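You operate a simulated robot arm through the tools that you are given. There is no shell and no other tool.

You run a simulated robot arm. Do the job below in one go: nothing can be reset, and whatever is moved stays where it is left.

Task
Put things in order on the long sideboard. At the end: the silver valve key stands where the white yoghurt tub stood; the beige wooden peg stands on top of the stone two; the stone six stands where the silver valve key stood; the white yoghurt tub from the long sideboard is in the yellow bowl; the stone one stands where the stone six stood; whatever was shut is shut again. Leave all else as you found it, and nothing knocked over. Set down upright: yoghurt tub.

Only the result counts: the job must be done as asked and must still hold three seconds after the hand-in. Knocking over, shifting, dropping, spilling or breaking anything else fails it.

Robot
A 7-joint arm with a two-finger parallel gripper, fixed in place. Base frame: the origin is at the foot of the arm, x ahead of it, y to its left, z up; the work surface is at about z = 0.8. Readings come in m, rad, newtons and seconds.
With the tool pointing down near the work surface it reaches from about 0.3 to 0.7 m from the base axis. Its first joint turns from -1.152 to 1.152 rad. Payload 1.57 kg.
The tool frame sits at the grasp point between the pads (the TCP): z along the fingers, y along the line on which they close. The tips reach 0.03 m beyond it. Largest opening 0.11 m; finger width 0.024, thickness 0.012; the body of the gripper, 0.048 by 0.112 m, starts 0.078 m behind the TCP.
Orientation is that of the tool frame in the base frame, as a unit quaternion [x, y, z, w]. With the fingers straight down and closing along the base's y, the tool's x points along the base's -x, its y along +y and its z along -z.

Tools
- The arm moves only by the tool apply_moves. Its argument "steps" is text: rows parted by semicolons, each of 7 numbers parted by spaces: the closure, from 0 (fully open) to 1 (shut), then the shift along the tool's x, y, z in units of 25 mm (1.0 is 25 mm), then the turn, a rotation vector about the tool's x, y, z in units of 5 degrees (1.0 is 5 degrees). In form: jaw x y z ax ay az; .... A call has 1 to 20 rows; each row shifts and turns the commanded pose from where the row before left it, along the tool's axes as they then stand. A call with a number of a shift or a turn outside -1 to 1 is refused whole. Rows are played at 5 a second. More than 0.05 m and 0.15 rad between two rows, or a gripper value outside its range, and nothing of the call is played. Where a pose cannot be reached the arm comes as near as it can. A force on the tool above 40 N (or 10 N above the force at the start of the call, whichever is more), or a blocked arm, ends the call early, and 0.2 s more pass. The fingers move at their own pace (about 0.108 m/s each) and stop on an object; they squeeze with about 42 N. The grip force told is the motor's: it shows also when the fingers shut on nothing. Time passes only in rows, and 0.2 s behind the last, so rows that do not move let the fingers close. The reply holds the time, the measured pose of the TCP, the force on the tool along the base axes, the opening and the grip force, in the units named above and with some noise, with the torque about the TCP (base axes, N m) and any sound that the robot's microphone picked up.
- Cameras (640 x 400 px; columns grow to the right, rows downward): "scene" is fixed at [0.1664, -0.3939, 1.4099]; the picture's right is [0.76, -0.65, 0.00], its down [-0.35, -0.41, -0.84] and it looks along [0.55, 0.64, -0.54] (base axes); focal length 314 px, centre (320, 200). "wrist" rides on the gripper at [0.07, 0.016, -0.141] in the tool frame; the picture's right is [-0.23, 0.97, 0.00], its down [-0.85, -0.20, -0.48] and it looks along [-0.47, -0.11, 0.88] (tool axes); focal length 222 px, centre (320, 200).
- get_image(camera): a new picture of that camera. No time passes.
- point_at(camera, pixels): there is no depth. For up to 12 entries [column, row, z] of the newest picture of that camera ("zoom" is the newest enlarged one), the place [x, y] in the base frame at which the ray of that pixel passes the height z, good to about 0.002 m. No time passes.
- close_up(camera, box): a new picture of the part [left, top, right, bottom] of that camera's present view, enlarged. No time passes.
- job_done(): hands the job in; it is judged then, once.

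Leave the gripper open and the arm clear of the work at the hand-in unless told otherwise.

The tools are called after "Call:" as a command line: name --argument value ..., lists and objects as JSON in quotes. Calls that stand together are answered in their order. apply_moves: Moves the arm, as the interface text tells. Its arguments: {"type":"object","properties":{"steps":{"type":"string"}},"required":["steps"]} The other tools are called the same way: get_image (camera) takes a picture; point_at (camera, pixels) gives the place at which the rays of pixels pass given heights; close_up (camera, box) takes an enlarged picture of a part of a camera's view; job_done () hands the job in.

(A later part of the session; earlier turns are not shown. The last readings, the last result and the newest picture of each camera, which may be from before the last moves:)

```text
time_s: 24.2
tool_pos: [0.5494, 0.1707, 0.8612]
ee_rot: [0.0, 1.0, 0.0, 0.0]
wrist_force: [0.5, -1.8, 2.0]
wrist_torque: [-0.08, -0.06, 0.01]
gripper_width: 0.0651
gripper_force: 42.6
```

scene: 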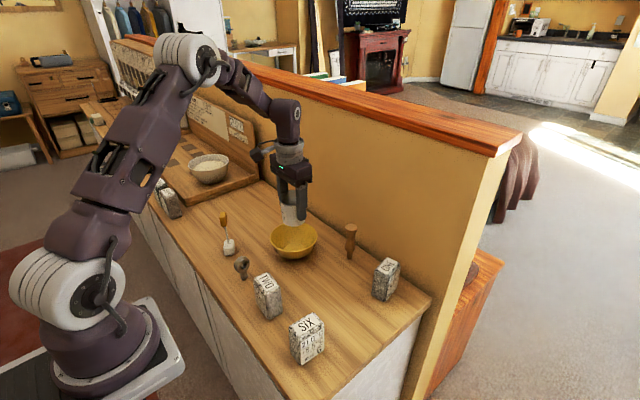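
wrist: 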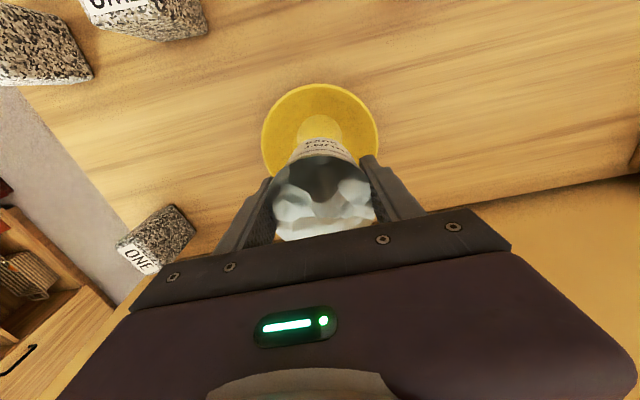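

Force is near zero: the tub rests on the bowl floor. I'll open just slightly (to about 0.072 m) and read.

Call:
apply_moves --steps "0.37 0 0 0 0 0 0; 0.35 0 0 0 0 0 0; 0.35 0 0 0 0 0 0"

Call:
close_up --camera "wrist" --box '[200, 90, 440, 240]'

Call:
close_up --camera "scene" --box '[250, 190, 340, 270]'

```text
time_s: 25.0
tool_pos: [0.5484, 0.1708, 0.8624]
ee_rot: [0.0, 1.0, 0.0, 0.0]
wrist_force: [0.1, -1.6, 0.1]
wrist_torque: [0.04, 0.03, 0.03]
gripper_width: 0.0666
gripper_force: 0.0
```

```text
2.67 times, centred on (320, 165) of wrist
```

zoom: 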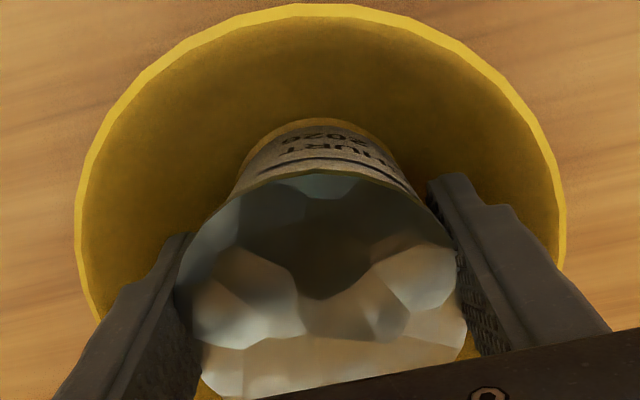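

```text
5.00 times, centred on (295, 230) of scene
```

zoom: 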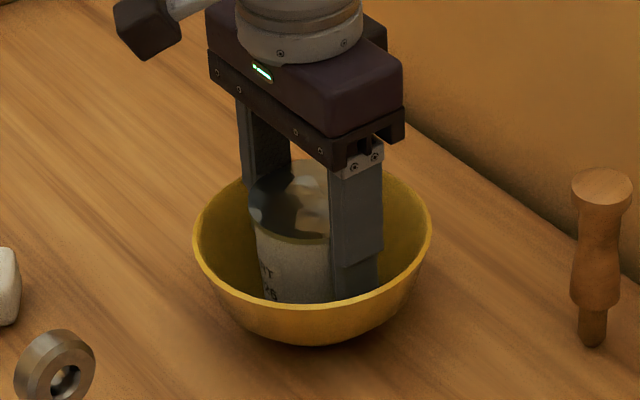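

The opening stopped at 0.0666 (the fingers likely touch the bowl wall outside). The wall flares outward going up, so I'll rise 2.5 mm with the same setting and read again.

Call:
apply_moves --steps "0.35 0 0 -0.1 0 0 0; 0.35 0 0 0 0 0 0"

Call:
close_up --camera "wrist" --box '[200, 90, 440, 240]'

Call:
close_up --camera "scene" --box '[250, 190, 340, 270]'

```text
time_s: 25.6
tool_pos: [0.5491, 0.1702, 0.8615]
ee_rot: [0.0, 1.0, 0.0, 0.0]
wrist_force: [0.4, 1.0, -0.2]
wrist_torque: [0.05, -0.01, 0.05]
gripper_width: 0.0682
gripper_force: 0.1
```

```text
2.67 times, centred on (320, 165) of wrist
```

zoom: 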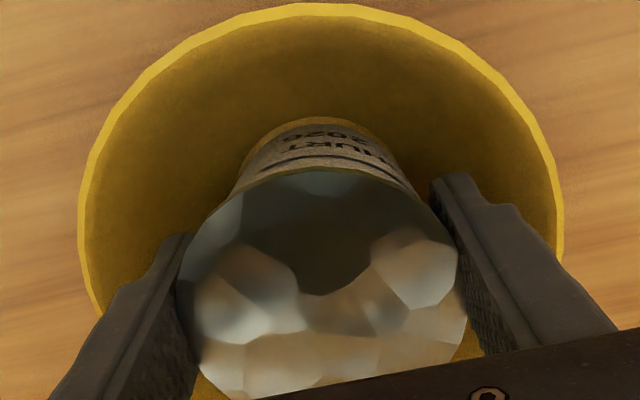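

```text
5.00 times, centred on (295, 230) of scene
```

zoom: 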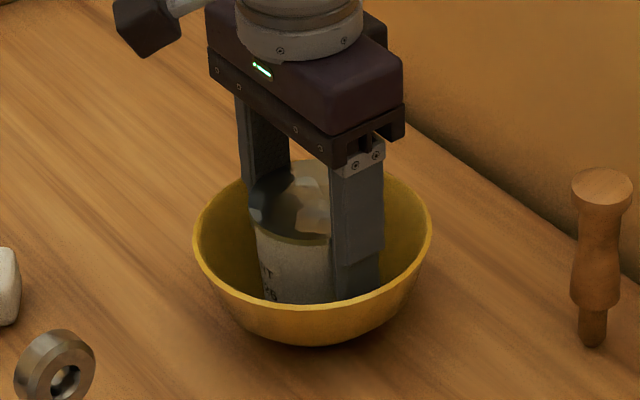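

Width grew to 0.068 and the tub stays put. Continuing up 5 mm.

Call:
apply_moves --steps "0.35 0 0 -0.1 0 0 0; 0.35 0 0 -0.1 0 0 0; 0.35 0 0 0 0 0 0"

Call:
close_up --camera "scene" --box '[250, 190, 340, 270]'

Call:
close_up --camera "wrist" --box '[200, 90, 440, 240]'

```text
time_s: 26.4
tool_pos: [0.5477, 0.1703, 0.8686]
ee_rot: [0.0, 1.0, 0.0, 0.0]
wrist_force: [-0.5, -0.2, -0.7]
wrist_torque: [-0.03, 0.02, 0.0]
gripper_width: 0.0716
gripper_force: 0.1
```

```text
5.00 times, centred on (295, 230) of scene
```

zoom: 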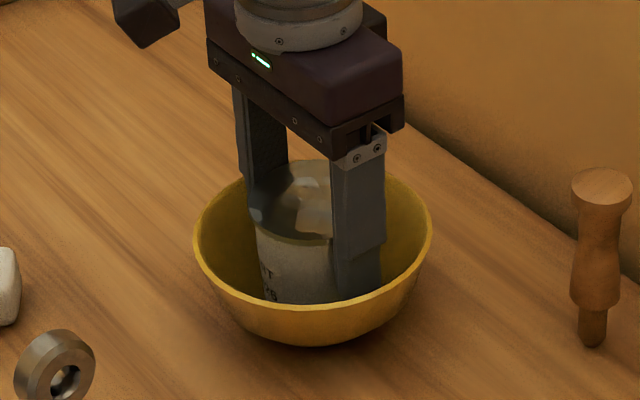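

```text
2.67 times, centred on (320, 165) of wrist
```

zoom: 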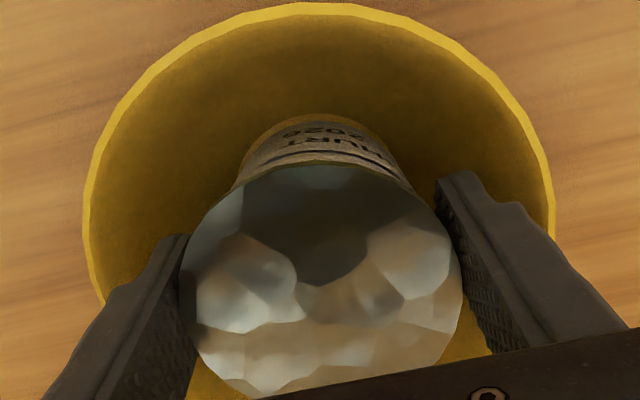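

The fingers reached 0.0716 freely and the tub stays on the bowl floor. I'll rise 50 mm slowly with the same small opening.

Call:
apply_moves --steps "0.35 0 0 -0.15 0 0 0; 0.34 0 0 -0.2 0 0 0; 0.32 0 0 -0.3 0 0 0; 0.3 0 0 -0.4 0 0 0; 0.25 0 0 -0.5 0 0 0; 0.2 0 0 -0.6 0 0 0; 0.1 0 0 -0.8 0 0 0; 0 0 0 -0.8 0 0 0; 0 0 0 0 0 0 0"

Call:
get_image --camera "scene"

Call:
get_image --camera "wrist"

Call:
close_up --camera "scene" --box '[250, 190, 340, 270]'

```text
time_s: 28.4
tool_pos: [0.5502, 0.1711, 0.9612]
ee_rot: [0.0, 1.0, 0.0, 0.0]
wrist_force: [-0.3, -0.3, -0.4]
wrist_torque: [-0.01, 0.0, 0.0]
gripper_width: 0.1102
gripper_force: 0.1
```

```text
taken
```

scene: 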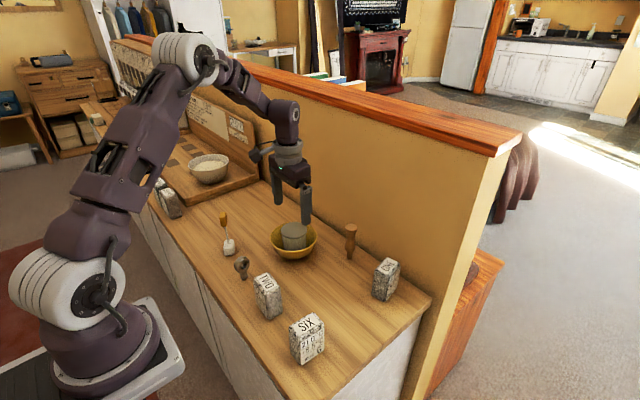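

```text
taken
```

wrist: 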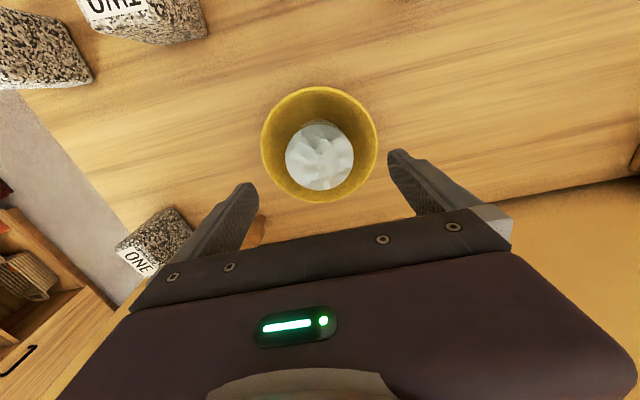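

```text
5.00 times, centred on (295, 230) of scene
```

zoom: 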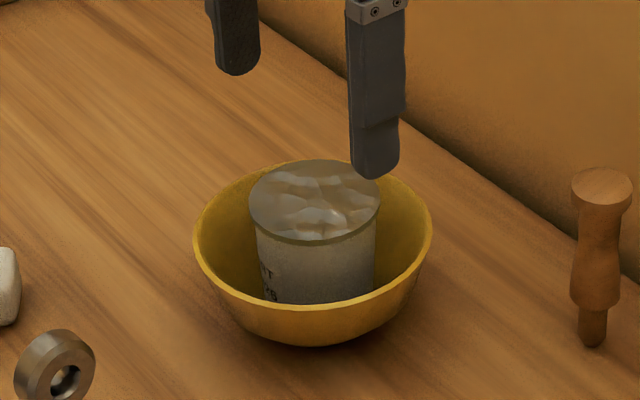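

The tub stands upright in the bowl. Next the key: I'll move back over it for a straight-down look (TCP to about (0.46, 0.157, 0.98)).

Call:
apply_moves --steps "0 0.9 -0.14 -0.19 0 0 0; 0 0.9 -0.14 -0.19 0 0 0; 0 0.9 -0.14 -0.19 0 0 0; 0 0.9 -0.14 -0.19 0 0 0; 0 0 0 0 0 0 0"

Call:
get_image --camera "wrist"

Call:
close_up --camera "wrist" --box '[250, 30, 410, 130]'

```text
time_s: 29.6
tool_pos: [0.4587, 0.1582, 0.9817]
ee_rot: [-0.001, 1.0, -0.001, 0.001]
wrist_force: [0.0, 0.6, 0.2]
wrist_torque: [-0.06, -0.03, 0.0]
gripper_width: 0.11
gripper_force: 0.2
```

```text
taken
```

wrist: 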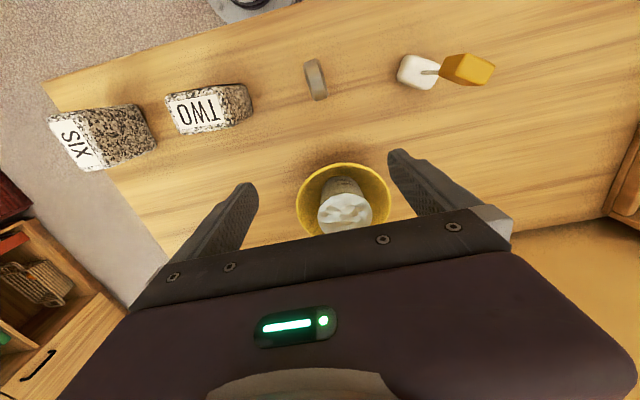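

```text
4.00 times, centred on (330, 80) of wrist
```

zoom: 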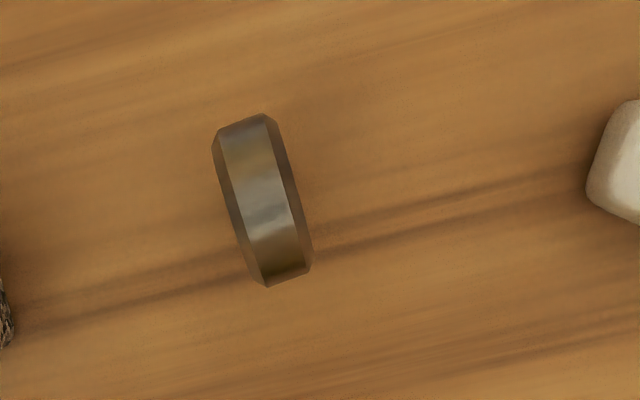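

From above the key's ring shows as a band; I'll triangulate its centre, orientation and height from both cameras.

Call:
point_at --camera "zoom" --pixels '[[212, 145, 0.84], [268, 113, 0.84], [312, 270, 0.84], [265, 287, 0.84], [262, 200, 0.84], [262, 200, 0.86], [240, 128, 0.84], [288, 278, 0.84], [228, 200, 0.84], [297, 200, 0.84]]'

Call:
point_at --camera "scene" --pixels '[[242.2, 265, 0.82], [242.2, 265, 0.83], [242.2, 265, 0.84], [242.2, 265, 0.85], [243.2, 255.7, 0.86], [243.2, 255.7, 0.85], [243.2, 255.7, 0.87]]'

Call:
close_up --camera "scene" --box '[225, 245, 265, 285]'

```text
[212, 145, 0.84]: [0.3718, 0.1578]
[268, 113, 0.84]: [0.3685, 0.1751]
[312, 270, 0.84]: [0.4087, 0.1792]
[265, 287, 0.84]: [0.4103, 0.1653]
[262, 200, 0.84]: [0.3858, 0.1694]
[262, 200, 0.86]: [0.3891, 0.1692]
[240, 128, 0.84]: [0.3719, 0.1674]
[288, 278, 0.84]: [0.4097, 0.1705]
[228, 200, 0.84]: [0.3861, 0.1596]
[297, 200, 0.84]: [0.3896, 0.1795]
```

```text
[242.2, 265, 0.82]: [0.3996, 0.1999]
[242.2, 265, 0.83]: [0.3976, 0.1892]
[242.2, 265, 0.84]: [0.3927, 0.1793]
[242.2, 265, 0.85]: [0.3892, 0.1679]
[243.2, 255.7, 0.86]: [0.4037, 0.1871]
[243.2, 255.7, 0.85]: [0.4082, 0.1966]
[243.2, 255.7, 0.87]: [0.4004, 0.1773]
```

```text
10.00 times, centred on (245, 265) of scene
```

zoom: 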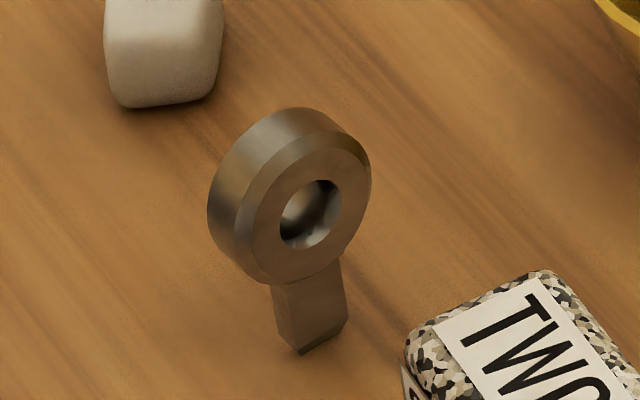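

The key's ring centre is at about (0.390, 0.171, 0.845), ring ≈0.04 wide and ≈0.02 thick, its flat faces turned about +7° from facing y. I'll move above it at z≈0.96 with the jaws half closed and turn the gripper by 7°.

Call:
apply_moves --steps "0.3 0.92 0.17 0.3 0 0 0; 0.35 0.92 0.17 0.3 0 0 0; 0.35 0.91 0.17 0.3 0 0 0; 0.35 0 0 0 0 0 -0.7; 0.35 0 0 0 0 0 -0.7; 0.35 0 0 0 0 0 0"

Call:
get_image --camera "wrist"

Call:
get_image --camera "scene"

```text
time_s: 31.0
tool_pos: [0.3891, 0.1688, 0.9599]
ee_rot: [-0.062, 0.998, 0.0, 0.0]
wrist_force: [-1.1, 0.3, 0.1]
wrist_torque: [-0.01, -0.03, 0.04]
gripper_width: 0.0715
gripper_force: 0.1
```

```text
taken
```

wrist: 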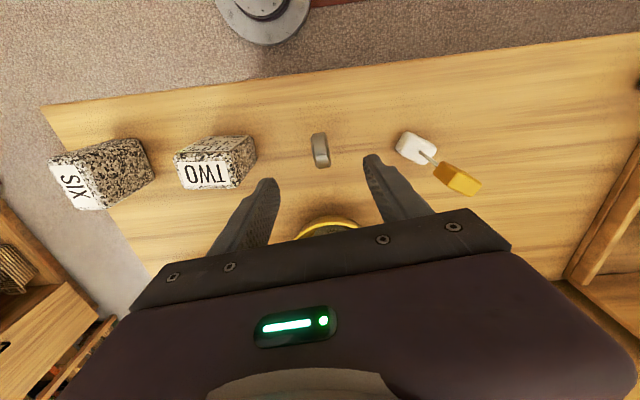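

```text
taken
```

scene: 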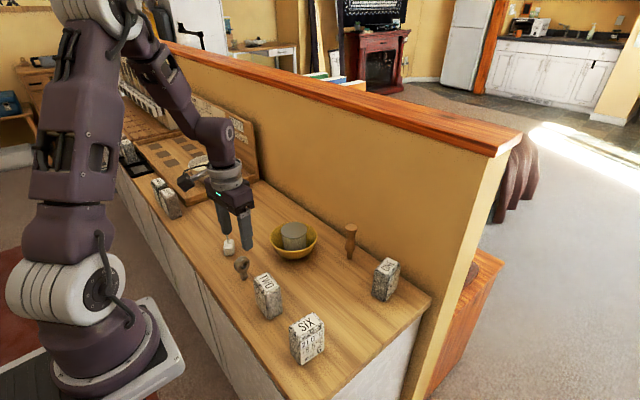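

The gripper is turned to match the key. I'll check the key's outline from here.

Call:
close_up --camera "wrist" --box '[270, 110, 370, 190]'

```text
5.00 times, centred on (320, 150) of wrist
```

zoom: 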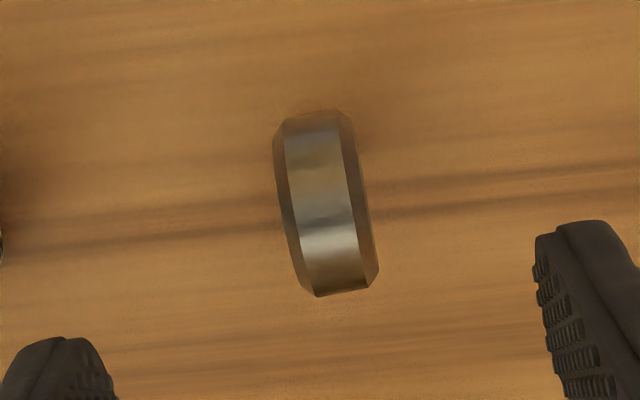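

Call:
point_at --camera "zoom" --pixels '[[273, 140, 0.845], [300, 288, 0.845], [352, 122, 0.845], [379, 268, 0.845], [326, 204, 0.845], [326, 204, 0.865], [287, 125, 0.85], [308, 293, 0.85], [340, 112, 0.85], [366, 288, 0.85]]'

```text
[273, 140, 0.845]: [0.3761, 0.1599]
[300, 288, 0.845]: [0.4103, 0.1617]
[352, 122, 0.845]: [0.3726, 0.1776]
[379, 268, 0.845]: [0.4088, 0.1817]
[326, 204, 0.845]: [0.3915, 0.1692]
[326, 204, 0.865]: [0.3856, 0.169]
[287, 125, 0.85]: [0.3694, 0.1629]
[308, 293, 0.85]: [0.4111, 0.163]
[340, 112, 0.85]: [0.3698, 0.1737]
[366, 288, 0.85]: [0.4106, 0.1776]
```

The key centre reads (0.391, 0.170) with a yaw nearer 4–5°. I'll correct slightly and descend to TCP z 0.85 with jaws at 0.0715 m.

Call:
apply_moves --steps "0.35 -0.08 0.05 0 0 0 0.4; 0.35 0 0 0.8 0 0 0; 0.35 0 0 0.8 0 0 0; 0.35 0 0 0.8 0 0 0; 0.35 0 0 0.8 0 0 0; 0.35 0 0 0.7 0 0 0; 0.35 0 0 0.5 0 0 0; 0.35 0 0 0 0 0 0"

Call:
close_up --camera "wrist" --box '[220, 100, 420, 225]'

Call:
close_up --camera "scene" --box '[205, 220, 285, 290]'

```text
time_s: 32.8
tool_pos: [0.3911, 0.1708, 0.8487]
ee_rot: [-0.044, 0.999, 0.0, 0.0]
wrist_force: [-0.1, -0.8, 0.4]
wrist_torque: [0.01, 0.0, -0.02]
gripper_width: 0.0716
gripper_force: 0.1
```

```text
3.20 times, centred on (320, 162) of wrist
```

zoom: 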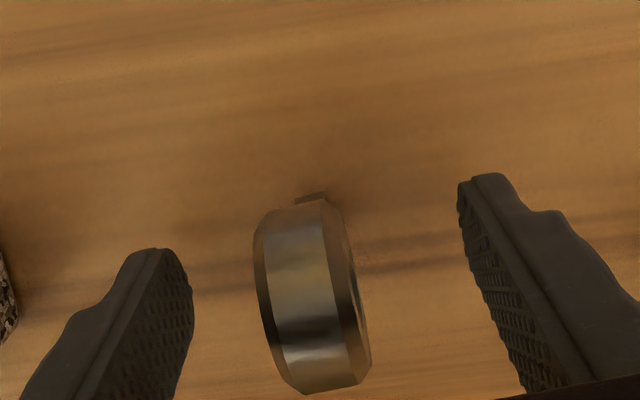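

```text
5.71 times, centred on (245, 255) of scene
```

zoom: 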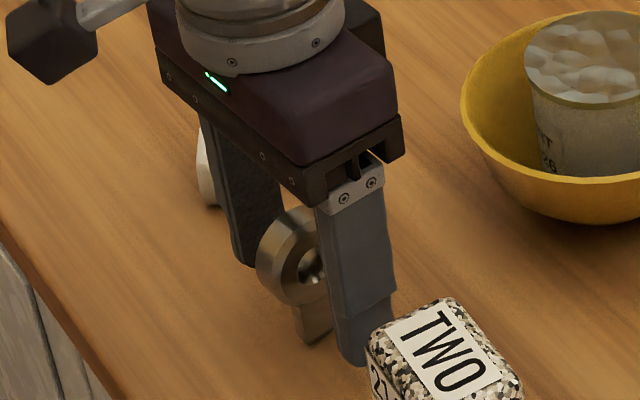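

The key seems ~2 mm toward −y of the gripper's middle. I'll shift −2 mm and close slowly.

Call:
apply_moves --steps "0.35 0 -0.07 0 0 0 0; 0.45 0 0 0 0 0 0; 0.55 0 0 0 0 0 0; 0.65 0 0 0 0 0 0; 0.72 0 0 0 0 0 0; 0.72 0 0 0 0 0 0"

Call:
close_up --camera "wrist" --box '[220, 100, 420, 225]'

```text
time_s: 34.2
tool_pos: [0.3919, 0.1686, 0.8481]
ee_rot: [-0.044, 0.999, 0.0, 0.001]
wrist_force: [-0.7, 0.2, 0.4]
wrist_torque: [0.01, 0.03, -0.01]
gripper_width: 0.0307
gripper_force: 0.1
```

```text
3.20 times, centred on (320, 162) of wrist
```

zoom: 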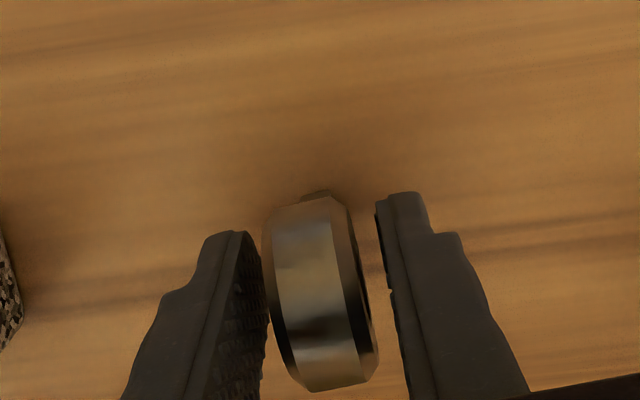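

The ring is still nearer the left (−y) finger. I'll shift another ~2.2 mm to −y, then close the rest.

Call:
apply_moves --steps "0.72 0 -0.09 0 0 0 0; 0.72 0 0 0 0 0 0"

Call:
close_up --camera "wrist" --box '[220, 100, 420, 225]'

```text
time_s: 34.8
tool_pos: [0.393, 0.1672, 0.8484]
ee_rot: [-0.044, 0.999, 0.0, 0.001]
wrist_force: [-0.1, -1.0, -0.5]
wrist_torque: [0.01, 0.03, 0.0]
gripper_width: 0.0307
gripper_force: 0.0
```

```text
3.20 times, centred on (320, 162) of wrist
```

zoom: 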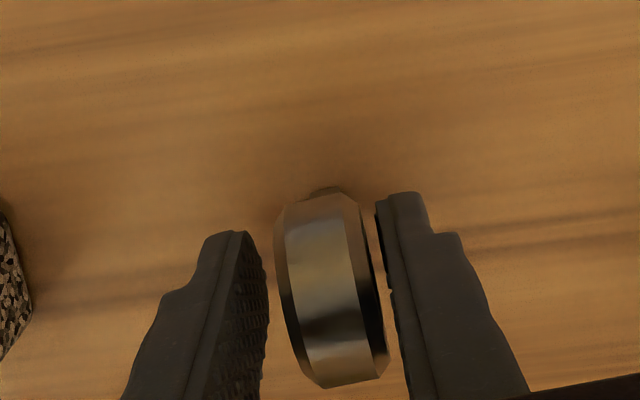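

Centred now. Closing fully on the ring.

Call:
apply_moves --steps "0.8 0 0 0 0 0 0; 1 0 0 0 0 0 0; 1 0 0 0 0 0 0; 1 0 0 0 0 0 0"

Call:
close_up --camera "wrist" --box '[220, 100, 420, 225]'

Call:
close_up --camera "scene" --box '[205, 220, 285, 290]'

```text
time_s: 35.8
tool_pos: [0.3935, 0.166, 0.8483]
ee_rot: [-0.044, 0.999, 0.0, -0.001]
wrist_force: [0.6, 0.3, 0.4]
wrist_torque: [0.02, 0.0, -0.02]
gripper_width: 0.0173
gripper_force: 32.5
```

```text
3.20 times, centred on (320, 162) of wrist
```

zoom: 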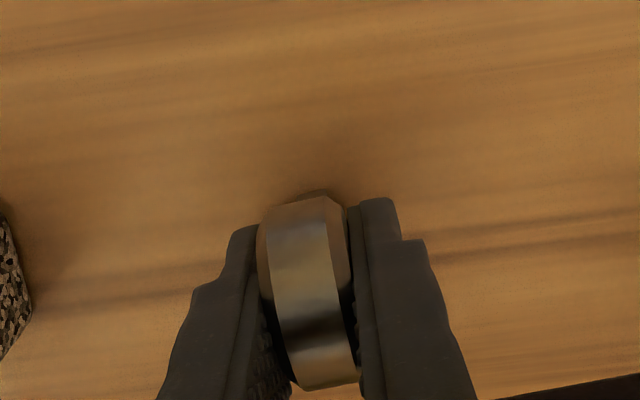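

```text
5.71 times, centred on (245, 255) of scene
```

zoom: 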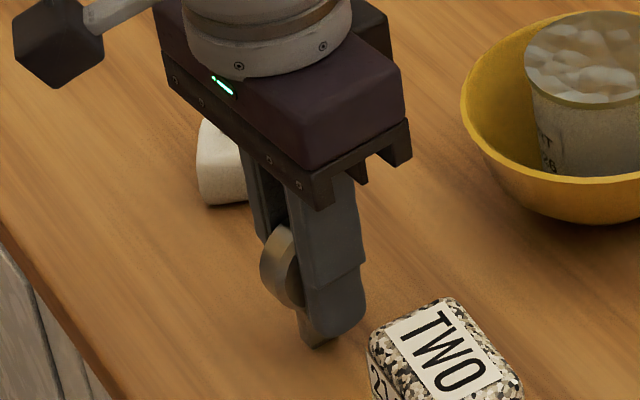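

The key is gripped at 0.0173 m. I'll lift 120 mm, slowly at first, and check that it came along.

Call:
apply_moves --steps "1 0 0 -0.1 0 0 0; 1 0 0 -0.2 0 0 0; 1 0 0 -0.4 0 0 0; 1 0 0 -0.7 0 0 0; 1 0 0 -0.8 0 0 0; 1 0 0 -0.8 0 0 0; 1 0 0 -0.8 0 0 0; 1 0 0 -0.6 0 0 0; 1 0 0 -0.4 0 0 0; 1 0 0 0 0 0 0"

Call:
get_image --camera "wrist"

Call:
close_up --camera "scene" --box '[195, 180, 315, 290]'

```text
time_s: 38.0
tool_pos: [0.3934, 0.1681, 0.9671]
ee_rot: [-0.043, 0.999, 0.0, 0.0]
wrist_force: [-0.5, 0.0, 0.5]
wrist_torque: [-0.01, 0.01, 0.01]
gripper_width: 0.0169
gripper_force: 32.3
```

```text
taken
```

wrist: 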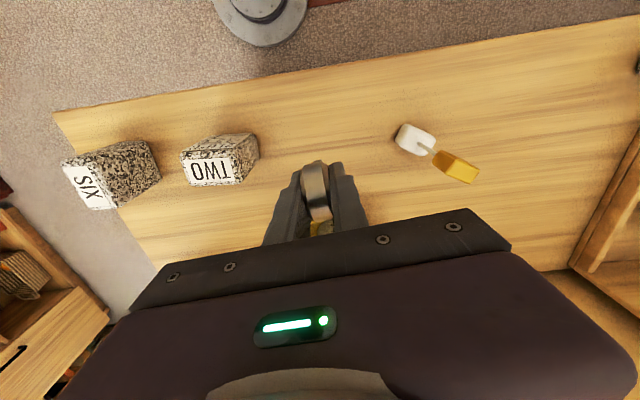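

```text
3.64 times, centred on (255, 235) of scene
```

zoom: 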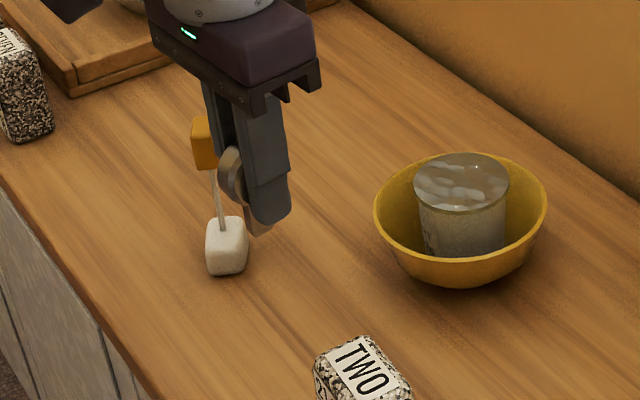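

The key hangs in the jaws and the brush is untouched. I'll carry it to above the tub's old spot (0.527, -0.0095) at this height.

Call:
apply_moves --steps "1 -0.2 -0.32 0 0 0 0; 1 -0.4 -0.63 0 0 0 0; 1 -0.4 -0.63 0 0 0 0; 1 -0.4 -0.63 0 0 0 0; 1 -0.4 -0.63 0 0 0 0; 1 -0.4 -0.63 0 0 0 0; 1 -0.4 -0.63 0 0 0 0; 1 -0.4 -0.63 0 0 0 0; 1 -0.4 -0.63 0 0 0 0; 1 -0.4 -0.63 0 0 0 0; 1 -0.4 -0.63 0 0 0 0; 1 -0.4 -0.6 0 0 0 0; 1 -0.19 -0.28 0 0 0 0; 1 0 0 0 0 0 0"

Call:
get_image --camera "wrist"

Call:
get_image --camera "scene"

```text
time_s: 41.0
tool_pos: [0.5289, -0.0113, 0.9677]
ee_rot: [-0.043, 0.999, 0.0, -0.001]
wrist_force: [0.2, 0.1, -0.3]
wrist_torque: [0.01, -0.01, -0.02]
gripper_width: 0.0168
gripper_force: 32.0
```

```text
taken
```

wrist: 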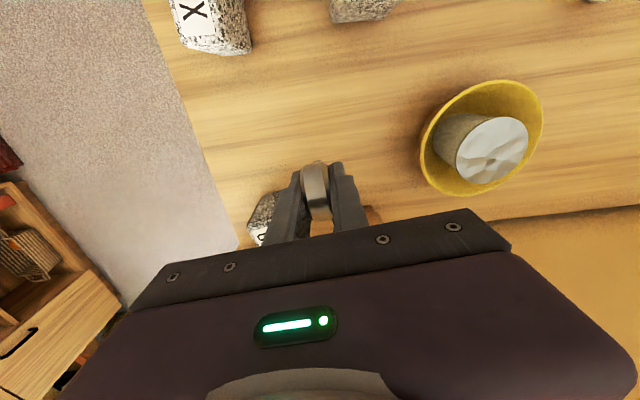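

```text
taken
```

scene: 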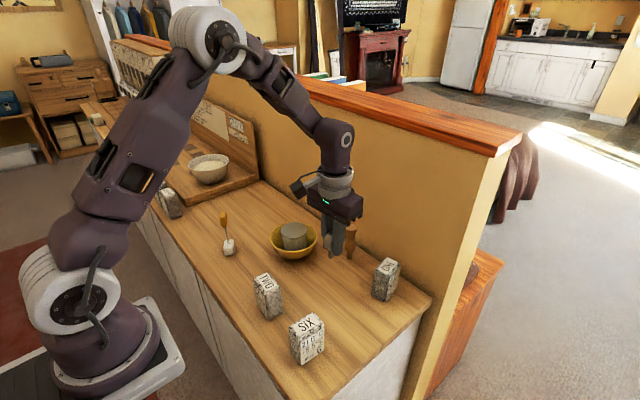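

Above the target. Lowering to ~13 mm above the set-down height.

Call:
apply_moves --steps "1 0 0 0.3 0 0 0; 1 0 0 0.7 0 0 0; 1 0 0 0.8 0 0 0; 1 0 0 0.8 0 0 0; 1 0 0 0.8 0 0 0; 1 0 0 0.5 0 0 0; 1 0 0 0.3 0 0 0; 1 0 0 0 0 0 0"

Call:
close_up --camera "scene" --box '[290, 215, 380, 305]'

```text
time_s: 42.8
tool_pos: [0.5284, -0.0104, 0.8632]
ee_rot: [-0.044, 0.999, 0.0, 0.0]
wrist_force: [-0.3, -0.3, -0.2]
wrist_torque: [0.05, -0.02, 0.0]
gripper_width: 0.0169
gripper_force: 32.1
```

```text
4.44 times, centred on (335, 260) of scene
```

zoom: 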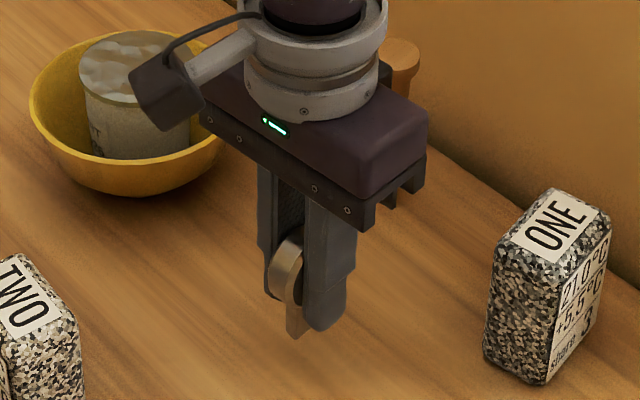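

Clear below. Now 2.5 mm steps to about z 0.853.

Call:
apply_moves --steps "1 0 0 0.1 0 0 0; 1 0 0 0.1 0 0 0; 1 0 0 0.1 0 0 0; 1 0 0 0.1 0 0 0; 1 0 0 0 0 0 0"

```text
time_s: 44.0
tool_pos: [0.5287, -0.0085, 0.8538]
ee_rot: [-0.044, 0.999, 0.001, -0.001]
wrist_force: [-0.5, -0.1, -0.4]
wrist_torque: [-0.01, 0.0, -0.01]
gripper_width: 0.0167
gripper_force: 32.1
```

Still free. 1 mm steps now.

Call:
apply_moves --steps "1 0 0 0.05 0 0 0; 1 0 0 0.05 0 0 0; 1 0 0 0.04 0 0 0; 1 0 0 0 0 0 0"

```text
time_s: 45.0
tool_pos: [0.5282, -0.0107, 0.8488]
ee_rot: [-0.043, 0.999, 0.0, 0.0]
wrist_force: [-0.2, -0.3, 0.2]
wrist_torque: [0.03, -0.01, 0.01]
gripper_width: 0.0169
gripper_force: 32.3
```

Call:
apply_moves --steps "1 0 0 0.03 0 0 0; 1 0 0 0 0 0 0"

```text
time_s: 45.6
tool_pos: [0.5281, -0.0095, 0.8485]
ee_rot: [-0.044, 0.999, 0.0, 0.0]
wrist_force: [0.5, 0.2, -0.8]
wrist_torque: [0.0, -0.02, -0.03]
gripper_width: 0.0171
gripper_force: 32.2
```

Call:
apply_moves --steps "1 0 0 0.03 0 0 0; 1 0 0 0 0 0 0"

```text
time_s: 46.2
tool_pos: [0.5281, -0.0102, 0.8489]
ee_rot: [-0.044, 0.999, 0.0, 0.0]
wrist_force: [0.1, -0.7, 2.1]
wrist_torque: [-0.01, 0.0, -0.03]
gripper_width: 0.0171
gripper_force: 32.3
```

About 2 N upward: likely just touching. A half-millimetre more to confirm.

Call:
apply_moves --steps "1 0 0 0.02 0 0 0; 1 0 0 0 0 0 0"

Call:
close_up --camera "scene" --box '[305, 240, 365, 300]'

```text
time_s: 46.8
tool_pos: [0.5289, -0.0092, 0.8484]
ee_rot: [-0.044, 0.999, 0.0, 0.0]
wrist_force: [-2.6, -1.7, 9.3]
wrist_torque: [-0.04, 0.11, 0.0]
gripper_width: 0.0167
gripper_force: 32.0
```

```text
6.67 times, centred on (335, 270) of scene
```

zoom: 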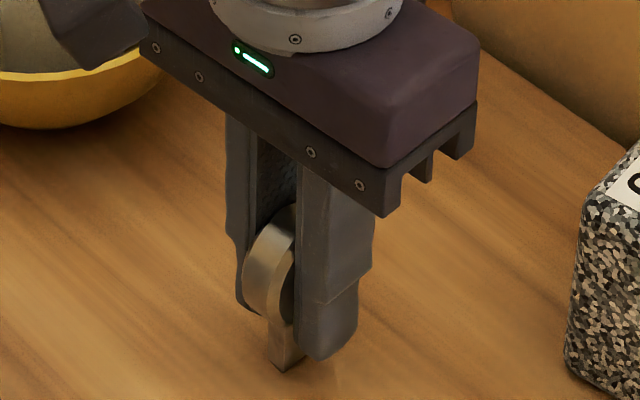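

Firm contact (9 N). Ease up 0.5 mm and open the jaws gently.

Call:
apply_moves --steps "1 0 0 -0.02 0 0 0; 1 0 0 0 0 0 0; 0.8 0 0 0 0 0 0; 0.75 0 0 0 0 0 0; 0.75 0 0 0 0 0 0"

Call:
close_up --camera "scene" --box '[305, 240, 365, 300]'

Call:
close_up --camera "wrist" --box '[220, 100, 420, 225]'

```text
time_s: 48.0
tool_pos: [0.529, -0.01, 0.8485]
ee_rot: [-0.044, 0.999, 0.0, -0.001]
wrist_force: [-0.2, -0.8, -0.2]
wrist_torque: [-0.02, 0.0, 0.01]
gripper_width: 0.0274
gripper_force: 0.0
```

```text
6.67 times, centred on (335, 270) of scene
```

zoom: 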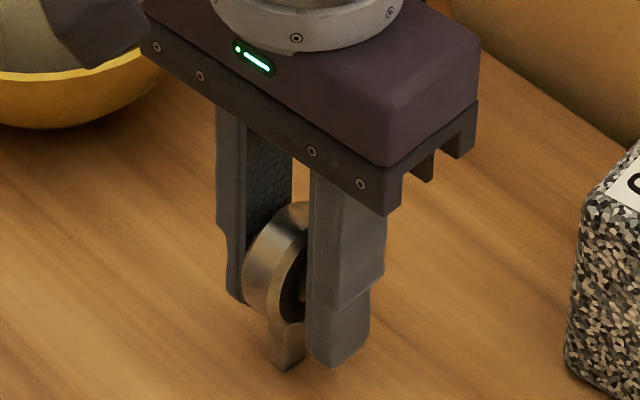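

```text
3.20 times, centred on (320, 162) of wrist
```

zoom: 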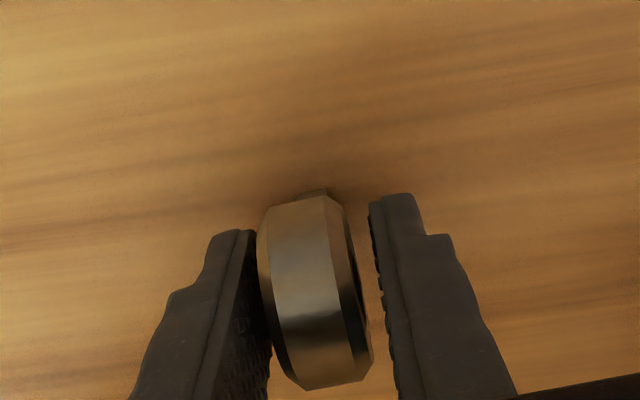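

The key stands on its own in place (unchanged from when gripped). I'll open wider and rise straight up.

Call:
apply_moves --steps "0.7 0 0 0 0 0 0; 0.6 0 0 0 0 0 0; 0.45 0 0 0 0 0 0; 0.4 0 0 0 0 0 0; 0.4 0 0 -0.2 0 0 0; 0.4 0 0 -0.4 0 0 0; 0.4 0 0 -0.6 0 0 0; 0.4 0 0 -0.8 0 0 0; 0.4 0 0 -0.8 0 0 0; 0.4 0 0 -0.8 0 0 0; 0.4 0 0 -0.8 0 0 0; 0.4 0 0 0 0 0 0"

Call:
get_image --camera "wrist"

Call:
close_up --camera "scene" --box '[270, 200, 410, 310]'

```text
time_s: 50.6
tool_pos: [0.5285, -0.0101, 0.9562]
ee_rot: [-0.044, 0.999, 0.0, 0.0]
wrist_force: [-0.1, 0.6, -0.6]
wrist_torque: [-0.01, 0.04, 0.0]
gripper_width: 0.0659
gripper_force: 0.0
```

```text
taken
```

wrist: 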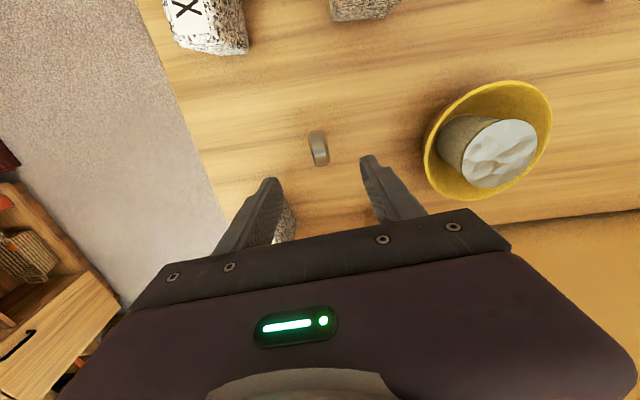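

```text
3.64 times, centred on (340, 255) of scene
```

zoom: 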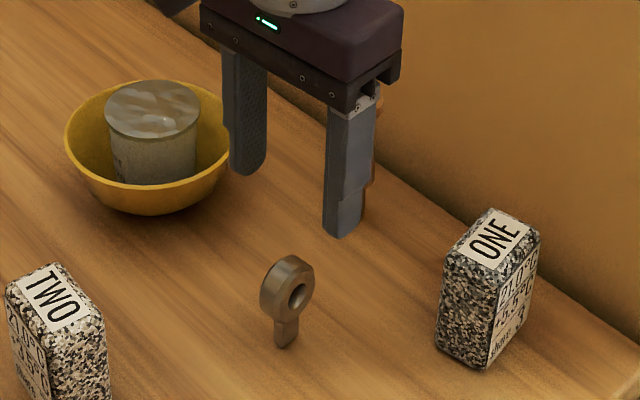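

The key stands where the tub was. Next, SIX: I'll turn the gripper to yaw −5° and move to look straight down on SIX.

Call:
apply_moves --steps "0.3 0 0 -0.3 0 0 1; 0.2 0 0 -0.3 0 0 1; 0.2 0.48 -0.82 -0.1 0 0 0; 0.2 0.48 -0.82 -0.1 0 0 0; 0.2 0.48 -0.82 0 0 0 0; 0.2 0.48 -0.82 0 0 0 0; 0.2 0.47 -0.82 0 0 0 0; 0.2 0 0 0 0 0 0"

Call:
get_image --camera "wrist"

Call:
close_up --camera "wrist" --box '[240, 30, 400, 130]'

```text
time_s: 52.4
tool_pos: [0.4575, -0.1056, 0.9791]
ee_rot: [0.043, 0.999, 0.001, 0.001]
wrist_force: [-0.2, -0.2, 0.8]
wrist_torque: [-0.01, -0.01, 0.01]
gripper_width: 0.0879
gripper_force: 0.0
```

```text
taken
```

wrist: 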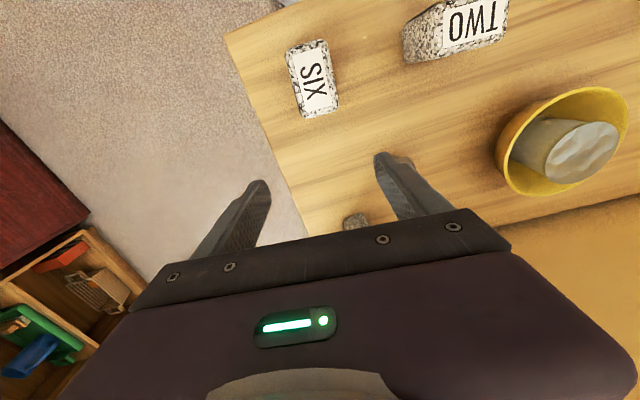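

```text
4.00 times, centred on (320, 80) of wrist
```

zoom: 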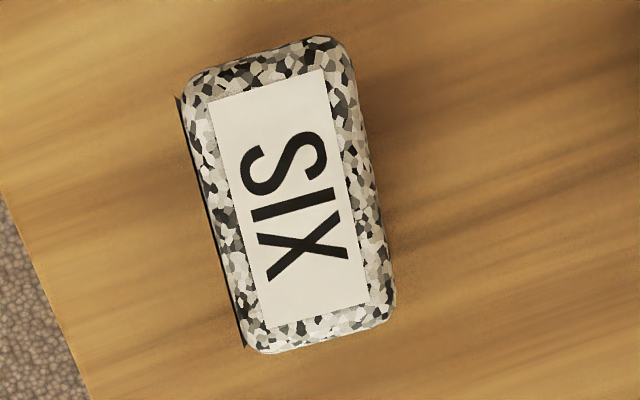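

SIX's label corners in the zoom: (208,98), (320,70), (370,303), (263,328); block outline about (184,78), (345,40), (394,318), (250,352).

Call:
point_at --camera "zoom" --pixels '[[208, 98, 0.88], [320, 70, 0.88], [370, 303, 0.88], [263, 328, 0.88], [182, 75, 0.875], [342, 36, 0.875], [396, 322, 0.875], [248, 356, 0.875], [290, 199, 0.88]]'

```text
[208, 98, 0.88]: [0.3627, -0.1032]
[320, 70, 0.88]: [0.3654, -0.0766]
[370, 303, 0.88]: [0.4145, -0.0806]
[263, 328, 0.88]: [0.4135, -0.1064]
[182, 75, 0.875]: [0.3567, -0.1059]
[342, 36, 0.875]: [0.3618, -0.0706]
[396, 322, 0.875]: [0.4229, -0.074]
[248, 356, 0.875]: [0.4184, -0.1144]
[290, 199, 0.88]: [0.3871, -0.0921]
```

SIX centre ≈(0.3895, -0.0917), yaw ≈ −4°. Moving above it and descending to TCP z≈0.85.

Call:
apply_moves --steps "0.2 0.92 0.1 0 0 0 0; 0.2 0.92 0.1 0 0 0 0; 0.2 0.91 0.09 0 0 0 0; 0.2 0 0 0.8 0 0 0; 0.2 0 0 0.8 0 0 0; 0.2 0 0 0.8 0 0 0; 0.2 0 0 0 0 0 0"

Call:
get_image --camera "wrist"

Call:
get_image --camera "scene"

```text
time_s: 54.0
tool_pos: [0.3924, -0.0925, 0.9179]
ee_rot: [0.044, 0.999, 0.0, -0.001]
wrist_force: [-0.1, 0.1, 0.3]
wrist_torque: [-0.02, -0.01, -0.01]
gripper_width: 0.088
gripper_force: 0.0
```

```text
taken
```

wrist: 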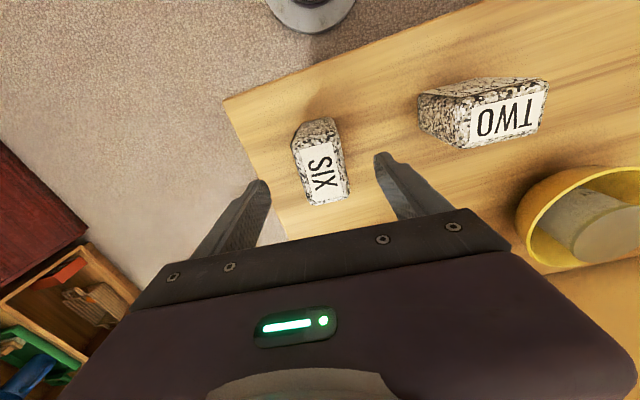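

```text
taken
```

scene: 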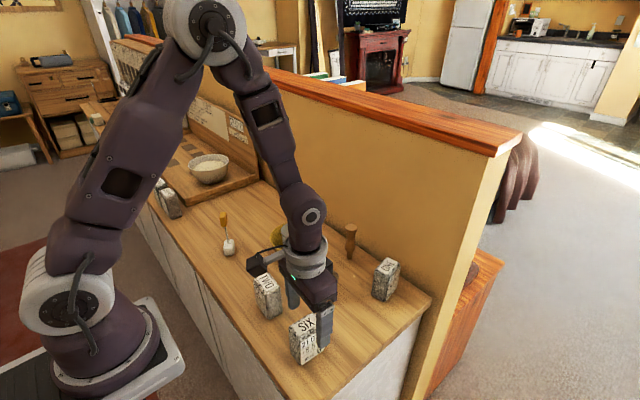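

SIX sits between the fingers. Down to z≈0.85, then close.

Call:
apply_moves --steps "0.2 0.1 0 0.7 0 0 0; 0.2 0 0 0.7 0 0 0; 0.2 0 0 0.7 0 0 0; 0.2 0 0 0.6 0 0 0; 0.2 0 0 0 0 0 0; 0.4 0 0 0 0 0 0; 0.55 0 0 0 0 0 0; 0.6 0 0 0 0 0 0"

Call:
close_up --camera "wrist" --box '[220, 100, 420, 225]'

Call:
close_up --camera "scene" --box '[230, 240, 350, 370]'

```text
time_s: 55.8
tool_pos: [0.3888, -0.0933, 0.8505]
ee_rot: [0.044, 0.999, 0.001, 0.0]
wrist_force: [0.5, 1.3, -0.3]
wrist_torque: [0.02, 0.01, 0.01]
gripper_width: 0.0461
gripper_force: 1.6
```

```text
3.20 times, centred on (320, 162) of wrist
```

zoom: 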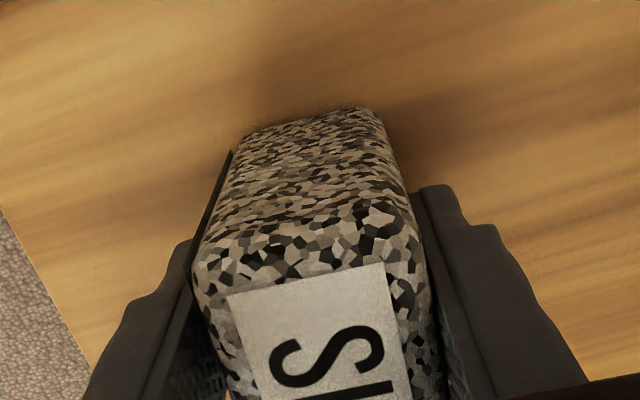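

```text
3.08 times, centred on (290, 305) of scene
```

zoom: 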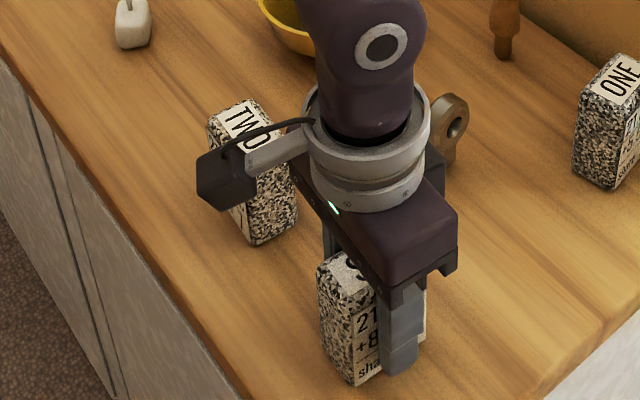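

Nearly in contact. Close fully and wait.

Call:
apply_moves --steps "0.7 0 0 0 0 0 0; 1 0 0 0 0 0 0; 1 0 0 0 0 0 0; 1 0 0 0 0 0 0"

Call:
close_up --camera "wrist" --box '[220, 100, 420, 225]'

```text
time_s: 56.8
tool_pos: [0.3885, -0.0944, 0.8508]
ee_rot: [0.044, 0.999, 0.001, 0.0]
wrist_force: [0.4, -0.4, 0.0]
wrist_torque: [-0.08, 0.04, 0.03]
gripper_width: 0.0401
gripper_force: 42.4
```

```text
3.20 times, centred on (320, 162) of wrist
```

zoom: 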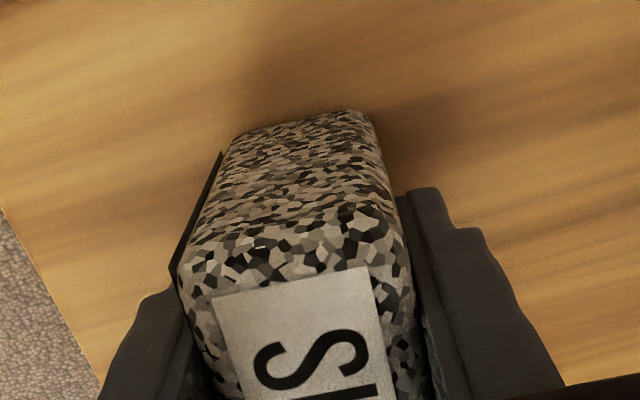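

Gripped at 0.040 m, 42 N. Lift gently 5 mm, then more.

Call:
apply_moves --steps "1 0 0 -0.1 0 0 0; 1 0 0 -0.1 0 0 0; 1 0 0 -0.2 0 0 0; 1 0 0 0 0 0 0"

Call:
close_up --camera "scene" --box '[230, 240, 350, 370]'

Call:
close_up --camera "wrist" --box '[220, 100, 420, 225]'

```text
time_s: 57.8
tool_pos: [0.3891, -0.0945, 0.8619]
ee_rot: [0.043, 0.999, 0.0, 0.001]
wrist_force: [0.4, -0.1, -6.1]
wrist_torque: [-0.01, 0.01, 0.01]
gripper_width: 0.0397
gripper_force: 42.2
```

```text
3.08 times, centred on (290, 305) of scene
```

zoom: 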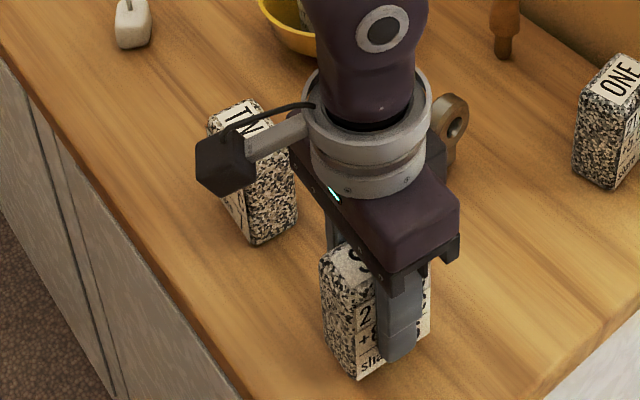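

```text
3.20 times, centred on (320, 162) of wrist
```

zoom: 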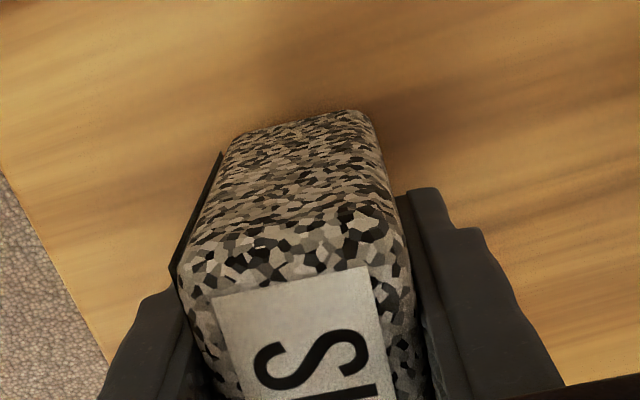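

SIX is held (about 6 N). I'll raise it to z≈0.99 (its bottom ≈0.94, clear above TWO's top at 0.88).

Call:
apply_moves --steps "1 0 0 -0.3 0 0 0; 1 0 0 -0.6 0 0 0; 1 0 0 -0.8 0 0 0; 1 0 0 -0.8 0 0 0; 1 0 0 -0.8 0 0 0; 1 0 0 -0.8 0 0 0; 1 0 0 -0.6 0 0 0; 1 0 0 -0.4 0 0 0; 1 0 0 0 0 0 0"

Call:
get_image --camera "scene"

```text
time_s: 59.8
tool_pos: [0.3902, -0.0936, 0.9891]
ee_rot: [0.043, 0.999, 0.0, 0.0]
wrist_force: [0.0, 0.4, -5.5]
wrist_torque: [0.02, 0.04, -0.03]
gripper_width: 0.0399
gripper_force: 42.2
```

```text
taken
```

scene: 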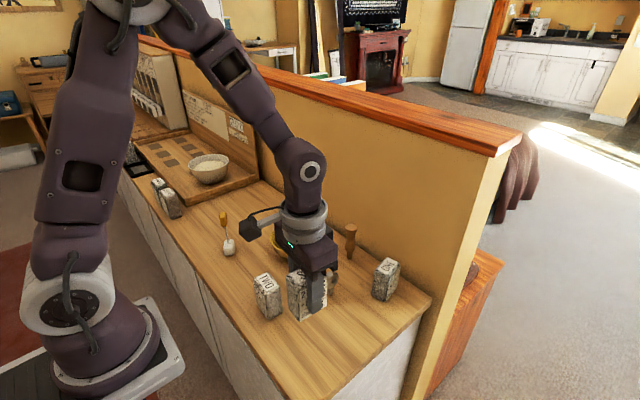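

SIX is high and level. Now carry it in +y to above the key's old spot (0.391, 0.169).

Call:
apply_moves --steps "1 0.03 0.35 0 0 0 0; 1 0.06 0.75 0 0 0 0; 1 0.06 0.75 0 0 0 0; 1 0.06 0.75 0 0 0 0; 1 0.06 0.75 0 0 0 0; 1 0.06 0.75 0 0 0 0; 1 0.06 0.75 0 0 0 0; 1 0.06 0.75 0 0 0 0; 1 0.06 0.75 0 0 0 0; 1 0.06 0.75 0 0 0 0; 1 0.06 0.75 0 0 0 0; 1 0.06 0.75 0 0 0 0; 1 0.06 0.75 0 0 0 0; 1 0.06 0.75 0 0 0 0; 1 0.05 0.4 0 0 0 0; 1 0 0 0 0 0 0"

Call:
get_image --camera "wrist"

Call:
get_image --camera "scene"

```text
time_s: 63.2
tool_pos: [0.3913, 0.1704, 0.9882]
ee_rot: [0.044, 0.999, 0.001, 0.001]
wrist_force: [0.3, 0.0, -5.3]
wrist_torque: [-0.01, 0.04, 0.01]
gripper_width: 0.0397
gripper_force: 42.0
```

```text
taken
```

wrist: 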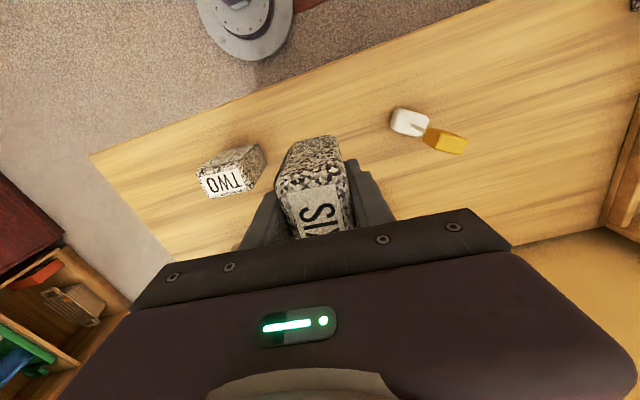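

```text
taken
```

scene: 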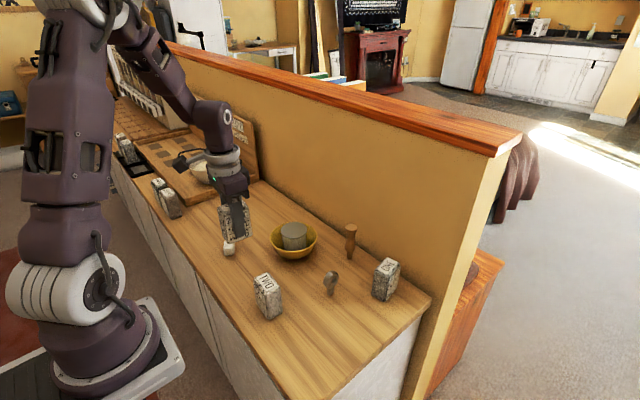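

All clear around. Lowering SIX to ~15 mm above the table.

Call:
apply_moves --steps "1 0 0 0.4 0 0 0; 1 0 0 0.7 0 0 0; 1 0 0 0.8 0 0 0; 1 0 0 0.8 0 0 0; 1 0 0 0.8 0 0 0; 1 0 0 0.7 0 0 0; 1 0 0 0.5 0 0 0; 1 0 0 0.2 0 0 0; 1 0 0 0 0 0 0"

Call:
close_up --camera "scene" --box '[195, 190, 315, 320]'

```text
time_s: 65.2
tool_pos: [0.3937, 0.1717, 0.8664]
ee_rot: [0.043, 0.999, -0.001, 0.0]
wrist_force: [-0.7, -0.4, -4.7]
wrist_torque: [0.01, 0.03, 0.0]
gripper_width: 0.04
gripper_force: 41.5
```

```text
3.08 times, centred on (255, 255) of scene
```

zoom: 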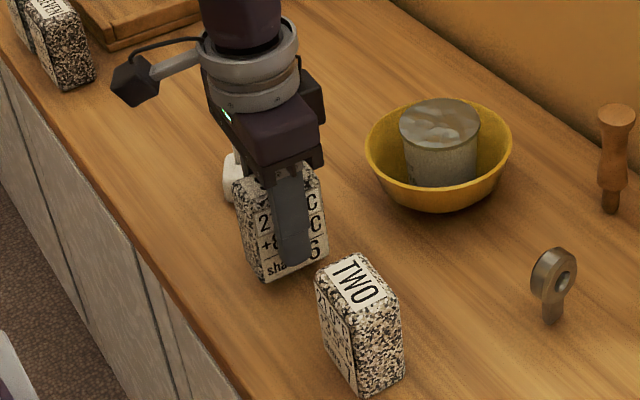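

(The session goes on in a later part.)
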